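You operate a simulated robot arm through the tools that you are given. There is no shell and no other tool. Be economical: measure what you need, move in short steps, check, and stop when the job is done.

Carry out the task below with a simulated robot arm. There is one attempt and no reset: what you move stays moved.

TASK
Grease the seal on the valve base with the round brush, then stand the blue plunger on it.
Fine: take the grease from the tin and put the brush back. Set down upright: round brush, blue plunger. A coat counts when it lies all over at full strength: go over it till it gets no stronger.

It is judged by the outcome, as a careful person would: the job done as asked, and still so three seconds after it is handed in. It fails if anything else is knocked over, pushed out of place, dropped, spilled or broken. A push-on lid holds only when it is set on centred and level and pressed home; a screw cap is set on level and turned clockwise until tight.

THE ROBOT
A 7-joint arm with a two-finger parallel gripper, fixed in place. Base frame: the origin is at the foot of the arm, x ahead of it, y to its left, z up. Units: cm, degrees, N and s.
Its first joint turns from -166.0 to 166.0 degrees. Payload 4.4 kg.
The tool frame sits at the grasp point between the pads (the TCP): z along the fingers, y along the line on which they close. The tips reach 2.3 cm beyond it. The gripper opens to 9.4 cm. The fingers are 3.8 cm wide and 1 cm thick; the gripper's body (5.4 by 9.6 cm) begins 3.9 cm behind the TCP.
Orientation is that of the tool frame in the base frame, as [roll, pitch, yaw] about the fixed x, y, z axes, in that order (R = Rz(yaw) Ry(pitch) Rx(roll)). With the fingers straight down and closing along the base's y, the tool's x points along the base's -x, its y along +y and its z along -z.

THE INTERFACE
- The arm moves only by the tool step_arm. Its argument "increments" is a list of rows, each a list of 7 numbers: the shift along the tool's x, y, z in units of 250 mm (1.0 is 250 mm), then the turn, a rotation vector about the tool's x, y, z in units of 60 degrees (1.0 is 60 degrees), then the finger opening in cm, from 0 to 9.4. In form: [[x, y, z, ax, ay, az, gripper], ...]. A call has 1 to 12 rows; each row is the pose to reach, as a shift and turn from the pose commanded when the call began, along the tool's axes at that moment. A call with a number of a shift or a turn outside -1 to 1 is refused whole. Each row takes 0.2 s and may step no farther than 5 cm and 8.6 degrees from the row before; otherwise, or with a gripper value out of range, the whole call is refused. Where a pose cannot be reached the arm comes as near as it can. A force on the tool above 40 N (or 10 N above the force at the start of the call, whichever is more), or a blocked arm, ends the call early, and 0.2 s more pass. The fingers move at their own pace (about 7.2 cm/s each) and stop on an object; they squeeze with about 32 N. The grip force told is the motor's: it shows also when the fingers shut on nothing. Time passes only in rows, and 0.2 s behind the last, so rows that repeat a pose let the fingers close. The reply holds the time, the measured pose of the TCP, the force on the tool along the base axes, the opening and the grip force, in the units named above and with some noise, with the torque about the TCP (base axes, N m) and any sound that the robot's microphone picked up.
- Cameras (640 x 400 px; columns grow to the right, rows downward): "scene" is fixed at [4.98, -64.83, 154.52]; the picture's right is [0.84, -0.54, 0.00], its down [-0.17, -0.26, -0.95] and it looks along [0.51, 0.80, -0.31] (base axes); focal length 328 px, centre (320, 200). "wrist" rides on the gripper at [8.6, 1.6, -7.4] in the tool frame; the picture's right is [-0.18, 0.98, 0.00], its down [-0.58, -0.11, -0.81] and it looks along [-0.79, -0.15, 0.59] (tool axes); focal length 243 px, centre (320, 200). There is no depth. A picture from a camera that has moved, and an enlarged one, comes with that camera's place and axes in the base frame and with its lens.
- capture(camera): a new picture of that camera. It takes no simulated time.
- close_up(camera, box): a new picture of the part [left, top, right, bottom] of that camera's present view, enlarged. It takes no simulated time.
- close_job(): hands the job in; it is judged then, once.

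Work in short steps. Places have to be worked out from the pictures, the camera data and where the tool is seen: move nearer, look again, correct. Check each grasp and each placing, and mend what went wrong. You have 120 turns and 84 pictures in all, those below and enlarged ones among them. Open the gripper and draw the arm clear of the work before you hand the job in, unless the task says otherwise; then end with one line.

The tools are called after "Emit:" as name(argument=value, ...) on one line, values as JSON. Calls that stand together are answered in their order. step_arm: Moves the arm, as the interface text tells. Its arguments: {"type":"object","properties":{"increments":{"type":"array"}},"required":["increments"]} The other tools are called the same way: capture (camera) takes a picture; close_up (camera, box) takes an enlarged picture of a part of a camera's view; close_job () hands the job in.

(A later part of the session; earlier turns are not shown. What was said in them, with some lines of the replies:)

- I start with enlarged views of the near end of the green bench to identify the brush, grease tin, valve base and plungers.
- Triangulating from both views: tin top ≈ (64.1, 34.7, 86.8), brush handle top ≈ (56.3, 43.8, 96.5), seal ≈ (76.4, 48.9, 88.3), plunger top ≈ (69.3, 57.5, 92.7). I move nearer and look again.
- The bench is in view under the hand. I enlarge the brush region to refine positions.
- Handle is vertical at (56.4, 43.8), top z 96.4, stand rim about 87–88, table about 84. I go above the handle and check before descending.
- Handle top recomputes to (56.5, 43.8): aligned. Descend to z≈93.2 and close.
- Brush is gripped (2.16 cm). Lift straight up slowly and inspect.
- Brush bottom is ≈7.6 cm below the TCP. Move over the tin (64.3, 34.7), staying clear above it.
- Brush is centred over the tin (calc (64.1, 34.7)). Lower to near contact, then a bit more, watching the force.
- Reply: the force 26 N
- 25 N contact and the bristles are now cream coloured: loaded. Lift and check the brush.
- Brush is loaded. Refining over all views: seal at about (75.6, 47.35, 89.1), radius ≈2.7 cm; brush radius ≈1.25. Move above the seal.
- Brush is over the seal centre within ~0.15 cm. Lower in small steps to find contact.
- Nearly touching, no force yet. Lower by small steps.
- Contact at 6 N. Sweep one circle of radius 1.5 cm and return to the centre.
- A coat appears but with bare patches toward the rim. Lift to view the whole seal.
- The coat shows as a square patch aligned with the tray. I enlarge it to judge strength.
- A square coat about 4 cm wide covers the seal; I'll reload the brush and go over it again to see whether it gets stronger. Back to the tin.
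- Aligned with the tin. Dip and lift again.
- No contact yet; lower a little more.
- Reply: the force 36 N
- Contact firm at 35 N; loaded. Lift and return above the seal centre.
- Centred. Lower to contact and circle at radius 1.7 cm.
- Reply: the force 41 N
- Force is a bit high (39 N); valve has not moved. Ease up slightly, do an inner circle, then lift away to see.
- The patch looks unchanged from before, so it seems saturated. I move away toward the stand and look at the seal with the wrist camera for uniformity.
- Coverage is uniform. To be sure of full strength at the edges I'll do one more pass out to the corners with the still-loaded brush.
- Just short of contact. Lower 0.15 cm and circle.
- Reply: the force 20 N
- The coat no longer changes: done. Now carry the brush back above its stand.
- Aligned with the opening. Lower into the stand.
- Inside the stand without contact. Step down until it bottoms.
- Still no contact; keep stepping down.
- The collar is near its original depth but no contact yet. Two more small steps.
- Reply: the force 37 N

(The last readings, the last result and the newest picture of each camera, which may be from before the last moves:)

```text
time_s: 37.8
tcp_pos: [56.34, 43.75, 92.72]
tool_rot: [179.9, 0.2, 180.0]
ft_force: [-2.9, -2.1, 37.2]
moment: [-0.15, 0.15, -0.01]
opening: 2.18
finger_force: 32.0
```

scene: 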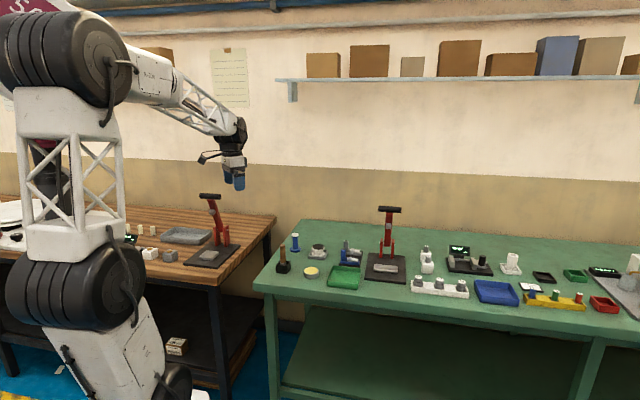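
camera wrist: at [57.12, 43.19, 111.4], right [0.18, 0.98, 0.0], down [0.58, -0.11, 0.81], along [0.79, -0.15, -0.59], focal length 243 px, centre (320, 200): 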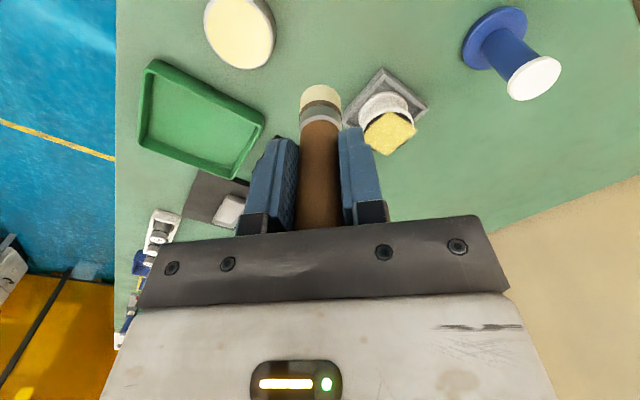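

Bottomed firmly. Ease up slightly, open the fingers, then rise straight up.

Emit:
step_arm(increments=[[0, 0, -0.006, 0, 0, 0, 0.5], [0, 0, -0.006, 0, 0, 0, 3], [0, 0, -0.006, 0, 0, 0, 5], [0, 0, -0.006, 0, 0, 0, 6], [0, 0, -0.1, 0, 0, 0, 6], [0, 0, -0.25, 0, 0, 0, 6], [0, 0, -0.42, 0, 0, 0, 6], [0, 0, -0.42, 0, 0, 0, 6]])

Emit:
close_up(camera="scene", box=[260, 225, 340, 285])

Emit:
capture(camera="wrist")

```text
time_s: 39.6
tcp_pos: [56.49, 43.82, 103.0]
tool_rot: [-180.0, 0.0, -179.9]
ft_force: [-1.4, -0.2, 0.4]
moment: [0.01, 0.0, 0.0]
opening: 5.98
finger_force: 0.1
```

```text
6.67 times, centred on (300, 255) of scene
camera zoom: at [4.98, -64.83, 154.52], right [0.84, -0.54, 0.0], down [-0.17, -0.26, -0.95], along [0.51, 0.8, -0.31], focal length 2188 px, centre (453, -167)
```

zoom: 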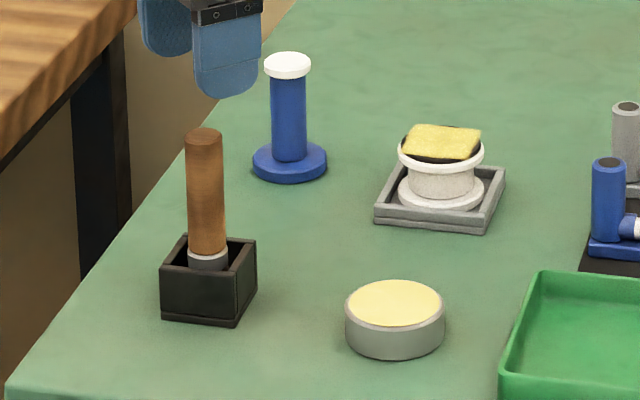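

```text
44 pictures are left
camera wrist: at [47.83, 45.4, 110.34], right [0.18, 0.98, 0.0], down [0.58, -0.11, 0.81], along [0.79, -0.15, -0.59], focal length 243 px, centre (320, 200)
```

wrist: 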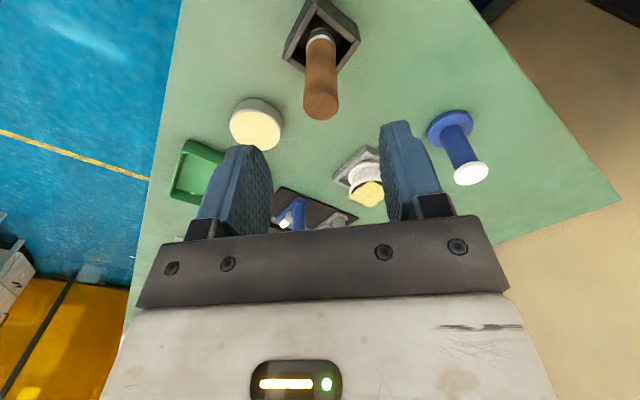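

Brush is back upright in its stand. Plunger cap recomputed at (69.3, 57.5, 92.95), cap ≈3 cm wide. Move above it.

Emit:
step_arm(increments=[[-0.1, 0.11, 0, 0, 0, 0, 7], [-0.21, 0.22, 0.02, 0, 0, 0, 7], [-0.32, 0.33, 0.05, 0, 0, 0, 7], [-0.42, 0.44, 0.08, 0, 0, 0, 7], [-0.516, 0.546, 0.1, 0, 0, 0, 7], [-0.516, 0.546, 0.1, 0, 0, 0, 7]])

Emit:
capture(camera="wrist")

Emit:
close_up(camera="scene", box=[260, 205, 340, 265])

```text
time_s: 41.0
tcp_pos: [69.53, 57.43, 100.03]
tool_rot: [180.0, -0.1, 179.9]
ft_force: [0.4, 0.6, -0.8]
moment: [0.04, -0.01, 0.01]
opening: 6.99
finger_force: 0.1
```

```text
43 pictures are left
camera wrist: at [60.93, 59.16, 107.44], right [0.18, 0.98, 0.0], down [0.58, -0.11, 0.81], along [0.79, -0.15, -0.59], focal length 243 px, centre (320, 200)
```

wrist: 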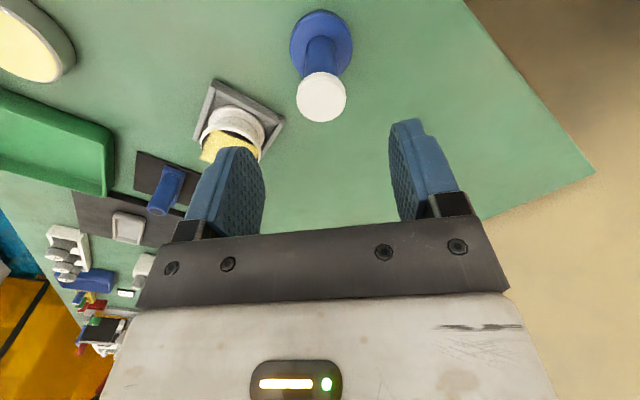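

```text
6.67 times, centred on (300, 235) of scene
camera zoom: at [4.98, -64.83, 154.52], right [0.84, -0.54, 0.0], down [-0.17, -0.26, -0.95], along [0.51, 0.8, -0.31], focal length 2188 px, centre (453, -33)
```

zoom: 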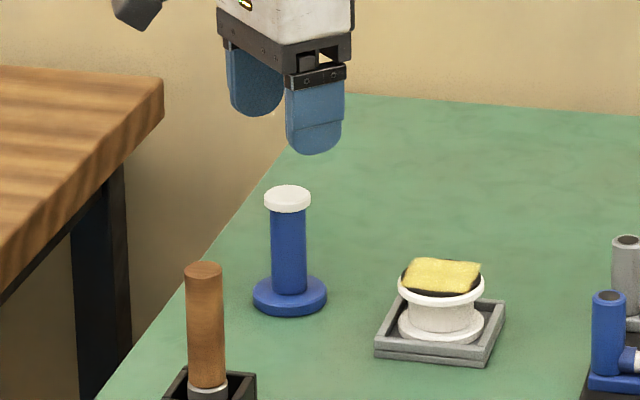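

Aligned. Descend to about z 91.9 and close gently on the cap.

Emit:
step_arm(increments=[[0, 0.006, 0.15, 0, 0, 0, 7], [0, 0.006, 0.28, 0, 0, 0, 7], [0, 0.006, 0.33, 0, 0, 0, 7], [0, 0.006, 0.33, 0, 0, 0, 7]])

Emit:
close_up(camera="scene", box=[270, 215, 330, 265])

Emit:
close_up(camera="wrist", box=[180, 40, 460, 240])

```text
time_s: 42.0
tcp_pos: [69.39, 57.82, 91.82]
tool_rot: [-180.0, 0.0, 180.0]
ft_force: [-1.3, 0.4, -0.3]
moment: [0.01, 0.03, 0.03]
opening: 7.0
finger_force: 0.0
```

```text
8.00 times, centred on (300, 240) of scene
camera zoom: at [4.98, -64.83, 154.52], right [0.84, -0.54, 0.0], down [-0.17, -0.26, -0.95], along [0.51, 0.8, -0.31], focal length 2625 px, centre (480, -120)
```

zoom: 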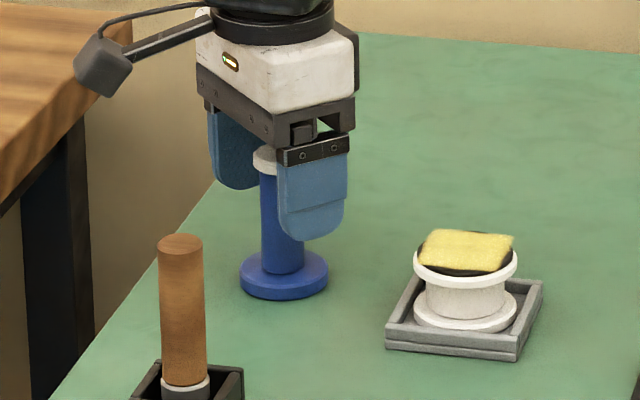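

```text
2.00 times, centred on (320, 140) of wrist
camera zoom: at [60.77, 59.39, 99.23], right [0.18, 0.98, 0.0], down [0.58, -0.11, 0.81], along [0.79, -0.15, -0.59], focal length 485 px, centre (320, 320)
```

zoom: 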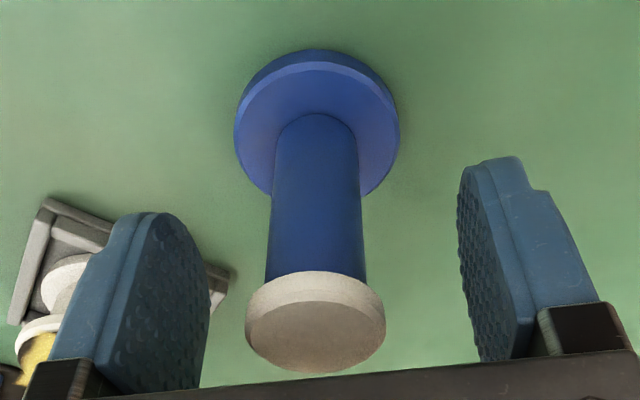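

Cap is centred between the fingers within ~0.1 cm. Close.

Emit:
step_arm(increments=[[0, -0.005, 0, 0, 0, 0, 6], [0, -0.005, 0, 0, 0, 0, 4.5], [0, -0.005, 0, 0, 0, 0, 3.5], [0, -0.005, 0, 0, 0, 0, 2.5], [0, -0.005, 0, 0, 0, 0, 1], [0, -0.005, 0, 0, 0, 0, 1]])

Emit:
close_up(camera="scene", box=[270, 215, 330, 265])

```text
time_s: 43.4
tcp_pos: [69.26, 57.7, 91.98]
tool_rot: [-179.9, 0.0, 180.0]
ft_force: [0.8, -0.7, 0.4]
moment: [-0.02, -0.03, -0.03]
opening: 3.01
finger_force: 32.2
```

```text
8.00 times, centred on (300, 240) of scene
camera zoom: at [4.98, -64.83, 154.52], right [0.84, -0.54, 0.0], down [-0.17, -0.26, -0.95], along [0.51, 0.8, -0.31], focal length 2625 px, centre (480, -120)
```

zoom: 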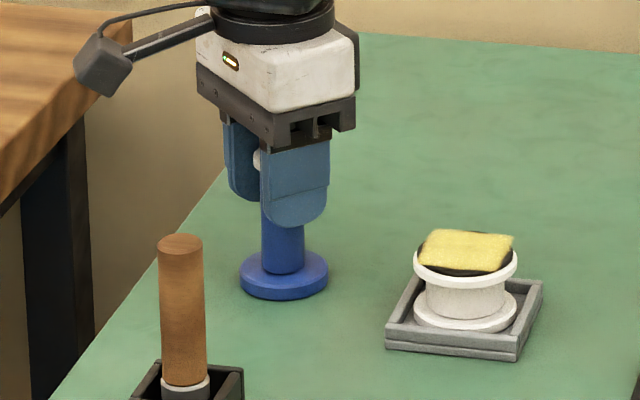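

Cap gripped (3.01 cm). Lift slowly and check it hangs upright.

Emit:
step_arm(increments=[[0, 0, -0.02, 0, 0, 0, 1], [0, 0, -0.06, 0, 0, 0, 1], [0, 0, -0.12, 0, 0, 0, 1], [0, 0, -0.2, 0, 0, 0, 1], [0, 0, -0.28, 0, 0, 0, 1], [0, 0, -0.36, 0, 0, 0, 1], [0, 0, -0.36, 0, 0, 0, 1]])

Emit:
close_up(camera="scene", box=[270, 205, 350, 265])

Emit:
close_up(camera="wrist", box=[180, 0, 460, 240])

```text
time_s: 45.0
tcp_pos: [69.29, 57.71, 101.18]
tool_rot: [180.0, 0.0, -180.0]
ft_force: [0.0, 0.5, -0.8]
moment: [0.04, 0.03, 0.02]
opening: 3.04
finger_force: 32.0
```

```text
6.67 times, centred on (310, 235) of scene
camera zoom: at [4.98, -64.83, 154.52], right [0.84, -0.54, 0.0], down [-0.17, -0.26, -0.95], along [0.51, 0.8, -0.31], focal length 2188 px, centre (387, -33)
```

zoom: 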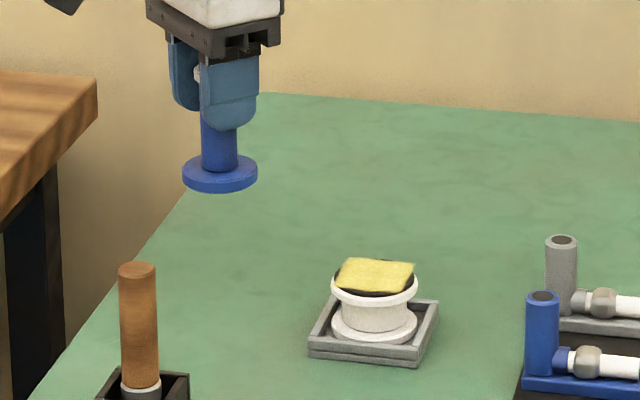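

```text
1.67 times, centred on (320, 120) of wrist
camera zoom: at [60.67, 59.22, 108.57], right [0.18, 0.98, 0.0], down [0.58, -0.11, 0.81], along [0.79, -0.15, -0.59], focal length 404 px, centre (320, 333)
```

zoom: 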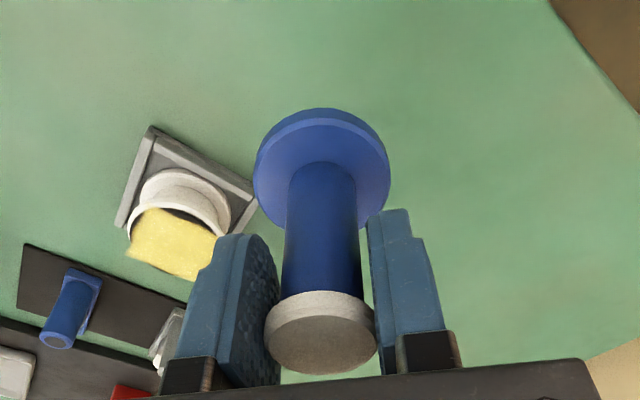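

Plunger hangs upright. Move it above the seal at the same height.

Emit:
step_arm(increments=[[-0.06, -0.1, 0, 0, 0, 0, 1], [-0.12, -0.2, 0, 0, 0, 0, 1], [-0.18, -0.3, 0, 0, 0, 0, 1], [-0.22, -0.37, 0, 0, 0, 0, 1], [-0.244, -0.41, 0, 0, 0, 0, 1], [-0.244, -0.41, 0, 0, 0, 0, 1]])

Emit:
close_up(camera="scene", box=[290, 215, 350, 265])

Emit:
close_up(camera="wrist", box=[220, 0, 420, 160])

```text
time_s: 46.4
tcp_pos: [75.24, 47.19, 101.06]
tool_rot: [180.0, 0.0, -179.9]
ft_force: [-0.4, -0.1, -0.6]
moment: [0.0, 0.0, -0.01]
opening: 3.03
finger_force: 32.1
```

```text
8.00 times, centred on (320, 240) of scene
camera zoom: at [4.98, -64.83, 154.52], right [0.84, -0.54, 0.0], down [-0.17, -0.26, -0.95], along [0.51, 0.8, -0.31], focal length 2625 px, centre (320, -120)
```

zoom: 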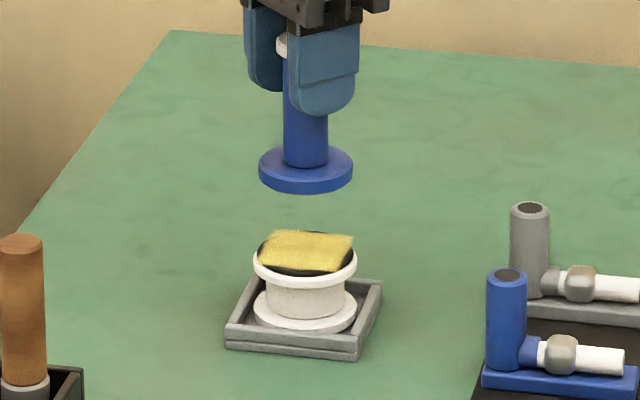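

```text
2.50 times, centred on (320, 80) of wrist
camera zoom: at [66.66, 48.83, 108.51], right [0.18, 0.98, 0.0], down [0.58, -0.11, 0.81], along [0.79, -0.15, -0.59], focal length 606 px, centre (320, 500)
```

zoom: 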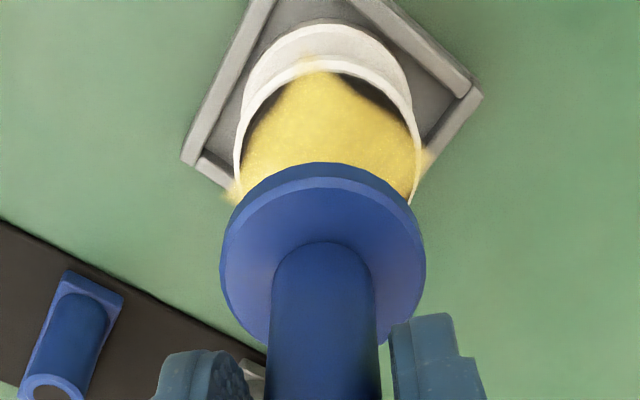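

Flange and seal line up; a 0.1 cm shift in +y is indicated. Lower to just above the seal and check.

Emit:
step_arm(increments=[[0, 0.004, 0.06, 0, 0, 0, 1], [0, 0.004, 0.11, 0, 0, 0, 1], [0, 0.004, 0.135, 0, 0, 0, 1], [0, 0.004, 0.135, 0, 0, 0, 1]])

Emit:
close_up(camera="scene", box=[300, 225, 340, 260])

Emit:
close_up(camera="wrist", box=[220, 0, 420, 160])

```text
time_s: 47.4
tcp_pos: [75.46, 47.28, 97.77]
tool_rot: [-180.0, 0.0, -180.0]
ft_force: [0.7, 0.1, -0.8]
moment: [0.02, 0.04, 0.02]
opening: 3.06
finger_force: 31.4
```

```text
11.43 times, centred on (320, 242) of scene
camera zoom: at [4.98, -64.83, 154.52], right [0.84, -0.54, 0.0], down [-0.17, -0.26, -0.95], along [0.51, 0.8, -0.31], focal length 3750 px, centre (320, -286)
```

zoom: 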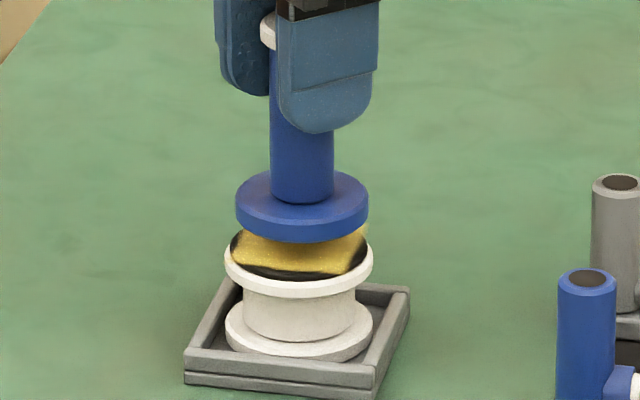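

```text
2.50 times, centred on (320, 80) of wrist
camera zoom: at [66.81, 48.9, 105.16], right [0.18, 0.98, 0.0], down [0.58, -0.11, 0.81], along [0.79, -0.15, -0.59], focal length 606 px, centre (320, 500)
```

zoom: 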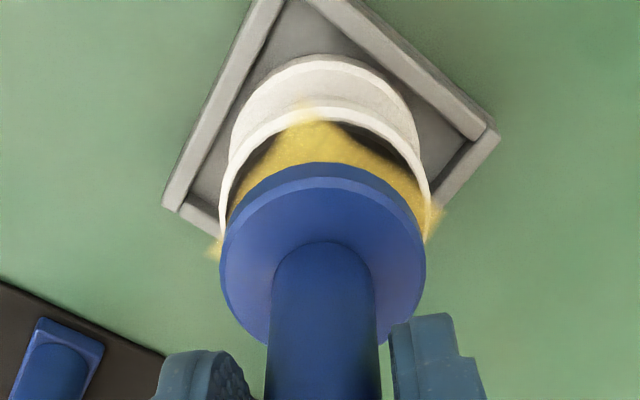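

Nearly there; correct (-0.12, +0.06) cm and lower in small steps to contact.

Emit:
step_arm(increments=[[0.005, 0.0025, 0.01, 0, 0, 0, 1], [0.005, 0.0025, 0.02, 0, 0, 0, 1], [0.005, 0.0025, 0.026, 0, 0, 0, 1]])

Emit:
close_up(camera="scene", box=[300, 225, 340, 260])

```text
time_s: 48.2
tcp_pos: [75.28, 47.41, 97.16]
tool_rot: [-180.0, 0.0, -180.0]
ft_force: [0.4, 0.0, -1.8]
moment: [0.02, -0.01, 0.04]
opening: 3.04
finger_force: 32.1
```

```text
11.43 times, centred on (320, 242) of scene
camera zoom: at [4.98, -64.83, 154.52], right [0.84, -0.54, 0.0], down [-0.17, -0.26, -0.95], along [0.51, 0.8, -0.31], focal length 3750 px, centre (320, -286)
```

zoom: 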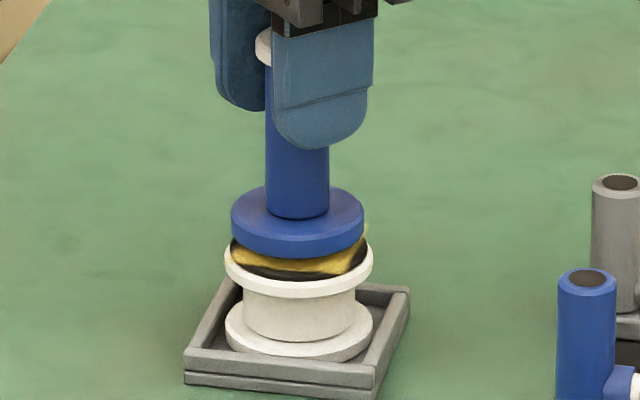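

Centred in this view, small gap left. Continue down.

Emit:
step_arm(increments=[[0, 0, 0.006, 0, 0, 0, 1], [0, 0, 0.012, 0, 0, 0, 1]])

```text
time_s: 48.8
tcp_pos: [75.37, 47.44, 96.75]
tool_rot: [-180.0, 0.0, 180.0]
ft_force: [0.5, -0.3, -0.3]
moment: [-0.01, -0.01, 0.04]
opening: 3.05
finger_force: 32.0
```

Emit:
step_arm(increments=[[0, 0, 0.006, 0, 0, 0, 1], [0, 0, 0.01, 0, 0, 0, 1]])

Emit:
close_up(camera="scene", box=[300, 225, 340, 260])

```text
time_s: 49.4
tcp_pos: [75.28, 47.36, 96.64]
tool_rot: [-180.0, -0.1, 180.0]
ft_force: [-0.1, -0.6, -0.4]
moment: [0.01, 0.0, 0.0]
opening: 3.04
finger_force: 32.1
```

```text
11.43 times, centred on (320, 242) of scene
camera zoom: at [4.98, -64.83, 154.52], right [0.84, -0.54, 0.0], down [-0.17, -0.26, -0.95], along [0.51, 0.8, -0.31], focal length 3750 px, centre (320, -286)
```

zoom: 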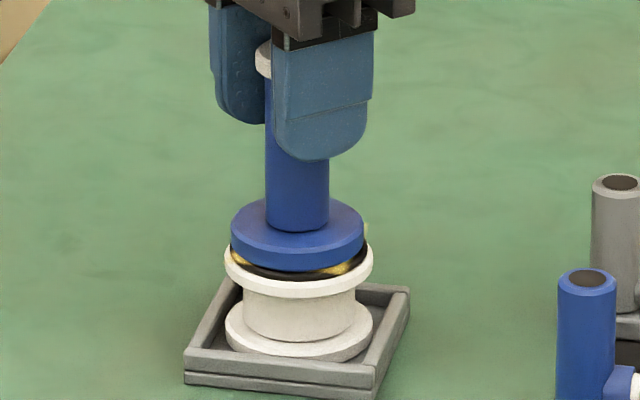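

About 0.2 cm gap. Continue down in small steps.

Emit:
step_arm(increments=[[0, 0, 0.004, 0, 0, 0, 1], [0, 0, 0.007, 0, 0, 0, 1]])

```text
time_s: 50.0
tcp_pos: [75.23, 47.31, 96.5]
tool_rot: [180.0, 0.2, -179.9]
ft_force: [-3.0, 1.0, 10.6]
moment: [-0.01, 0.32, -0.02]
opening: 3.04
finger_force: 31.7
```

Contact at 10 N. Check in both views before releasing.

Emit:
close_up(camera="scene", box=[300, 225, 340, 260])

Emit:
close_up(camera="wrist", box=[220, 0, 420, 160])

```text
11.43 times, centred on (320, 242) of scene
camera zoom: at [4.98, -64.83, 154.52], right [0.84, -0.54, 0.0], down [-0.17, -0.26, -0.95], along [0.51, 0.8, -0.31], focal length 3750 px, centre (320, -286)
```

zoom: 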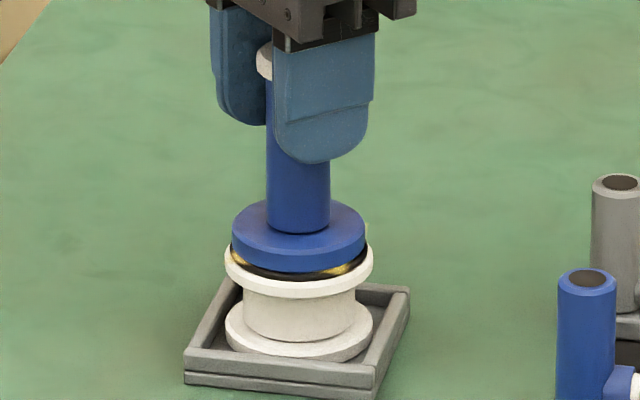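

```text
2.50 times, centred on (320, 80) of wrist
camera zoom: at [66.65, 48.92, 103.91], right [0.18, 0.98, 0.0], down [0.58, -0.11, 0.81], along [0.79, -0.15, -0.59], focal length 606 px, centre (320, 500)
```

zoom: 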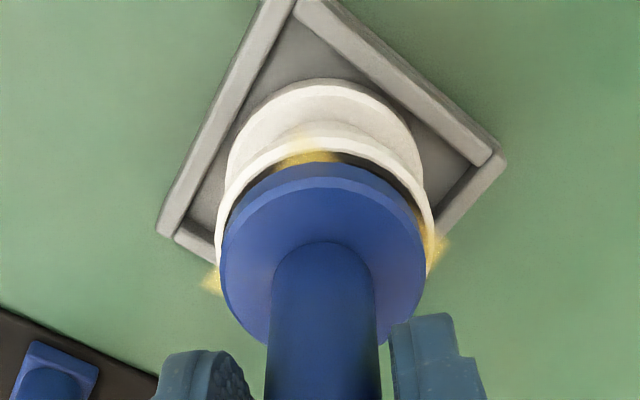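

The flange sits concentric on the seal (equal margins left and right, consistent margin front/back). Release and rise straight up.

Emit:
step_arm(increments=[[0, 0, -0.002, 0, 0, 0, 1], [0, 0, -0.002, 0, 0, 0, 3.6], [0, 0, -0.002, 0, 0, 0, 5], [0, 0, -0.002, 0, 0, 0, 7], [0, 0, -0.002, 0, 0, 0, 7], [0, 0, -0.08, 0, 0, 0, 7], [0, 0, -0.2, 0, 0, 0, 7], [0, 0, -0.36, 0, 0, 0, 7], [0, 0, -0.5, 0, 0, 0, 7], [0, 0, -0.5, 0, 0, 0, 7]])

Emit:
close_up(camera="scene", box=[290, 205, 350, 265])

Emit:
capture(camera="wrist")

```text
time_s: 52.2
tcp_pos: [75.29, 47.1, 108.97]
tool_rot: [180.0, 0.0, 179.9]
ft_force: [0.2, -0.6, 0.2]
moment: [0.02, 0.03, 0.0]
opening: 7.02
finger_force: 0.0
```

```text
6.67 times, centred on (320, 235) of scene
camera zoom: at [4.98, -64.83, 154.52], right [0.84, -0.54, 0.0], down [-0.17, -0.26, -0.95], along [0.51, 0.8, -0.31], focal length 2188 px, centre (320, -33)
```

zoom: 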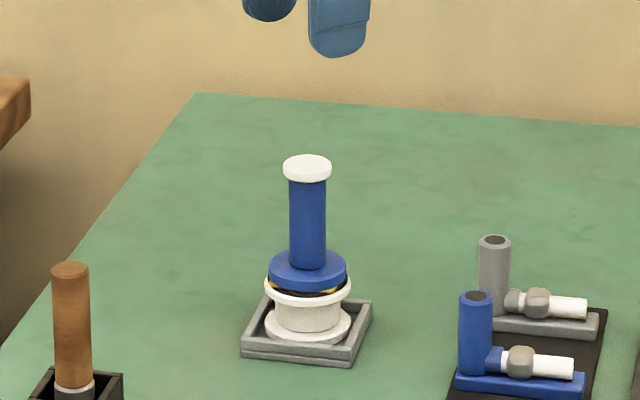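

```text
27 pictures are left
camera wrist: at [66.59, 48.81, 116.41], right [0.18, 0.98, 0.0], down [0.58, -0.11, 0.81], along [0.79, -0.15, -0.59], focal length 243 px, centre (320, 200)
```

wrist: 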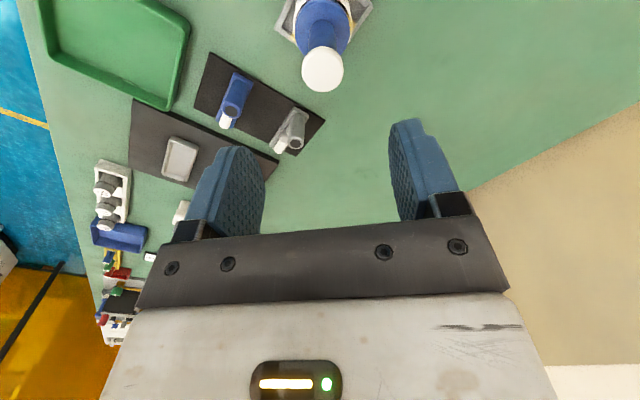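

Plunger stands upright and centred on the greased seal. Draw the arm clear and do a final look.

Emit:
step_arm(increments=[[0.1, 0, -0.1, 0, 0, 0, 7], [0.25, 0, -0.2, 0, 0, 0, 7], [0.4, 0, -0.3, 0, 0, 0, 7], [0.55, 0, -0.4, 0, 0, 0, 7], [0.7, 0, -0.5, 0, 0, 0, 7], [0.85, 0, -0.6, 0, 0, 0, 7], [1.0, 0, -0.64, 0, 0, 0, 7], [1.0, 0, -0.64, 0, 0, 0, 7]])

Emit:
close_up(camera="scene", box=[250, 200, 410, 300])

Emit:
close_up(camera="wrist", box=[220, 50, 420, 240])

```text
time_s: 54.0
tcp_pos: [50.23, 47.22, 124.47]
tool_rot: [180.0, -0.1, -180.0]
ft_force: [0.6, 0.1, 0.5]
moment: [0.04, -0.01, 0.03]
opening: 7.0
finger_force: 0.0
```

```text
4.00 times, centred on (330, 250) of scene
camera zoom: at [4.98, -64.83, 154.52], right [0.84, -0.54, 0.0], down [-0.17, -0.26, -0.95], along [0.51, 0.8, -0.31], focal length 1313 px, centre (280, 0)
```

zoom: 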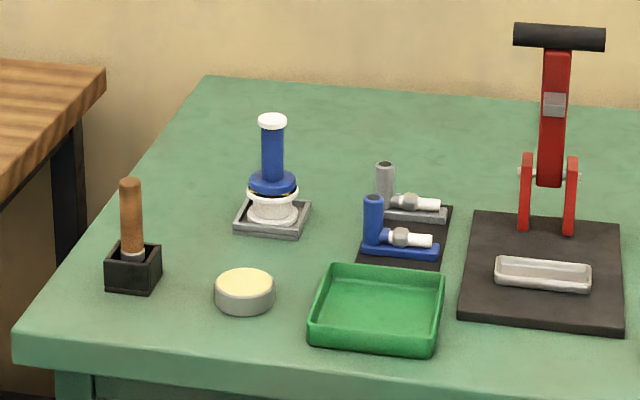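

```text
2.11 times, centred on (320, 145) of wrist
camera zoom: at [41.56, 48.84, 131.93], right [0.18, 0.98, 0.0], down [0.58, -0.11, 0.81], along [0.79, -0.15, -0.59], focal length 511 px, centre (320, 316)
```

zoom: 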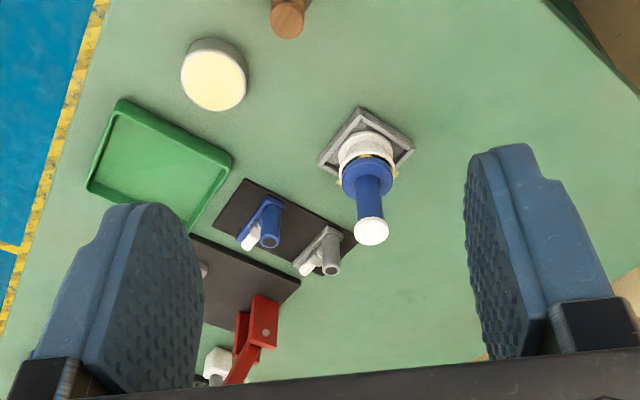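

Everything is in place, the arm is clear, and the gripper is open. Handing in.

Emit:
close_job()

```text
The job is handed in.
```

The seal on the valve base is greased all over and a further pass made it no stronger; the round brush is back upright in its stand and the blue plunger stands upright and centred on the seal.
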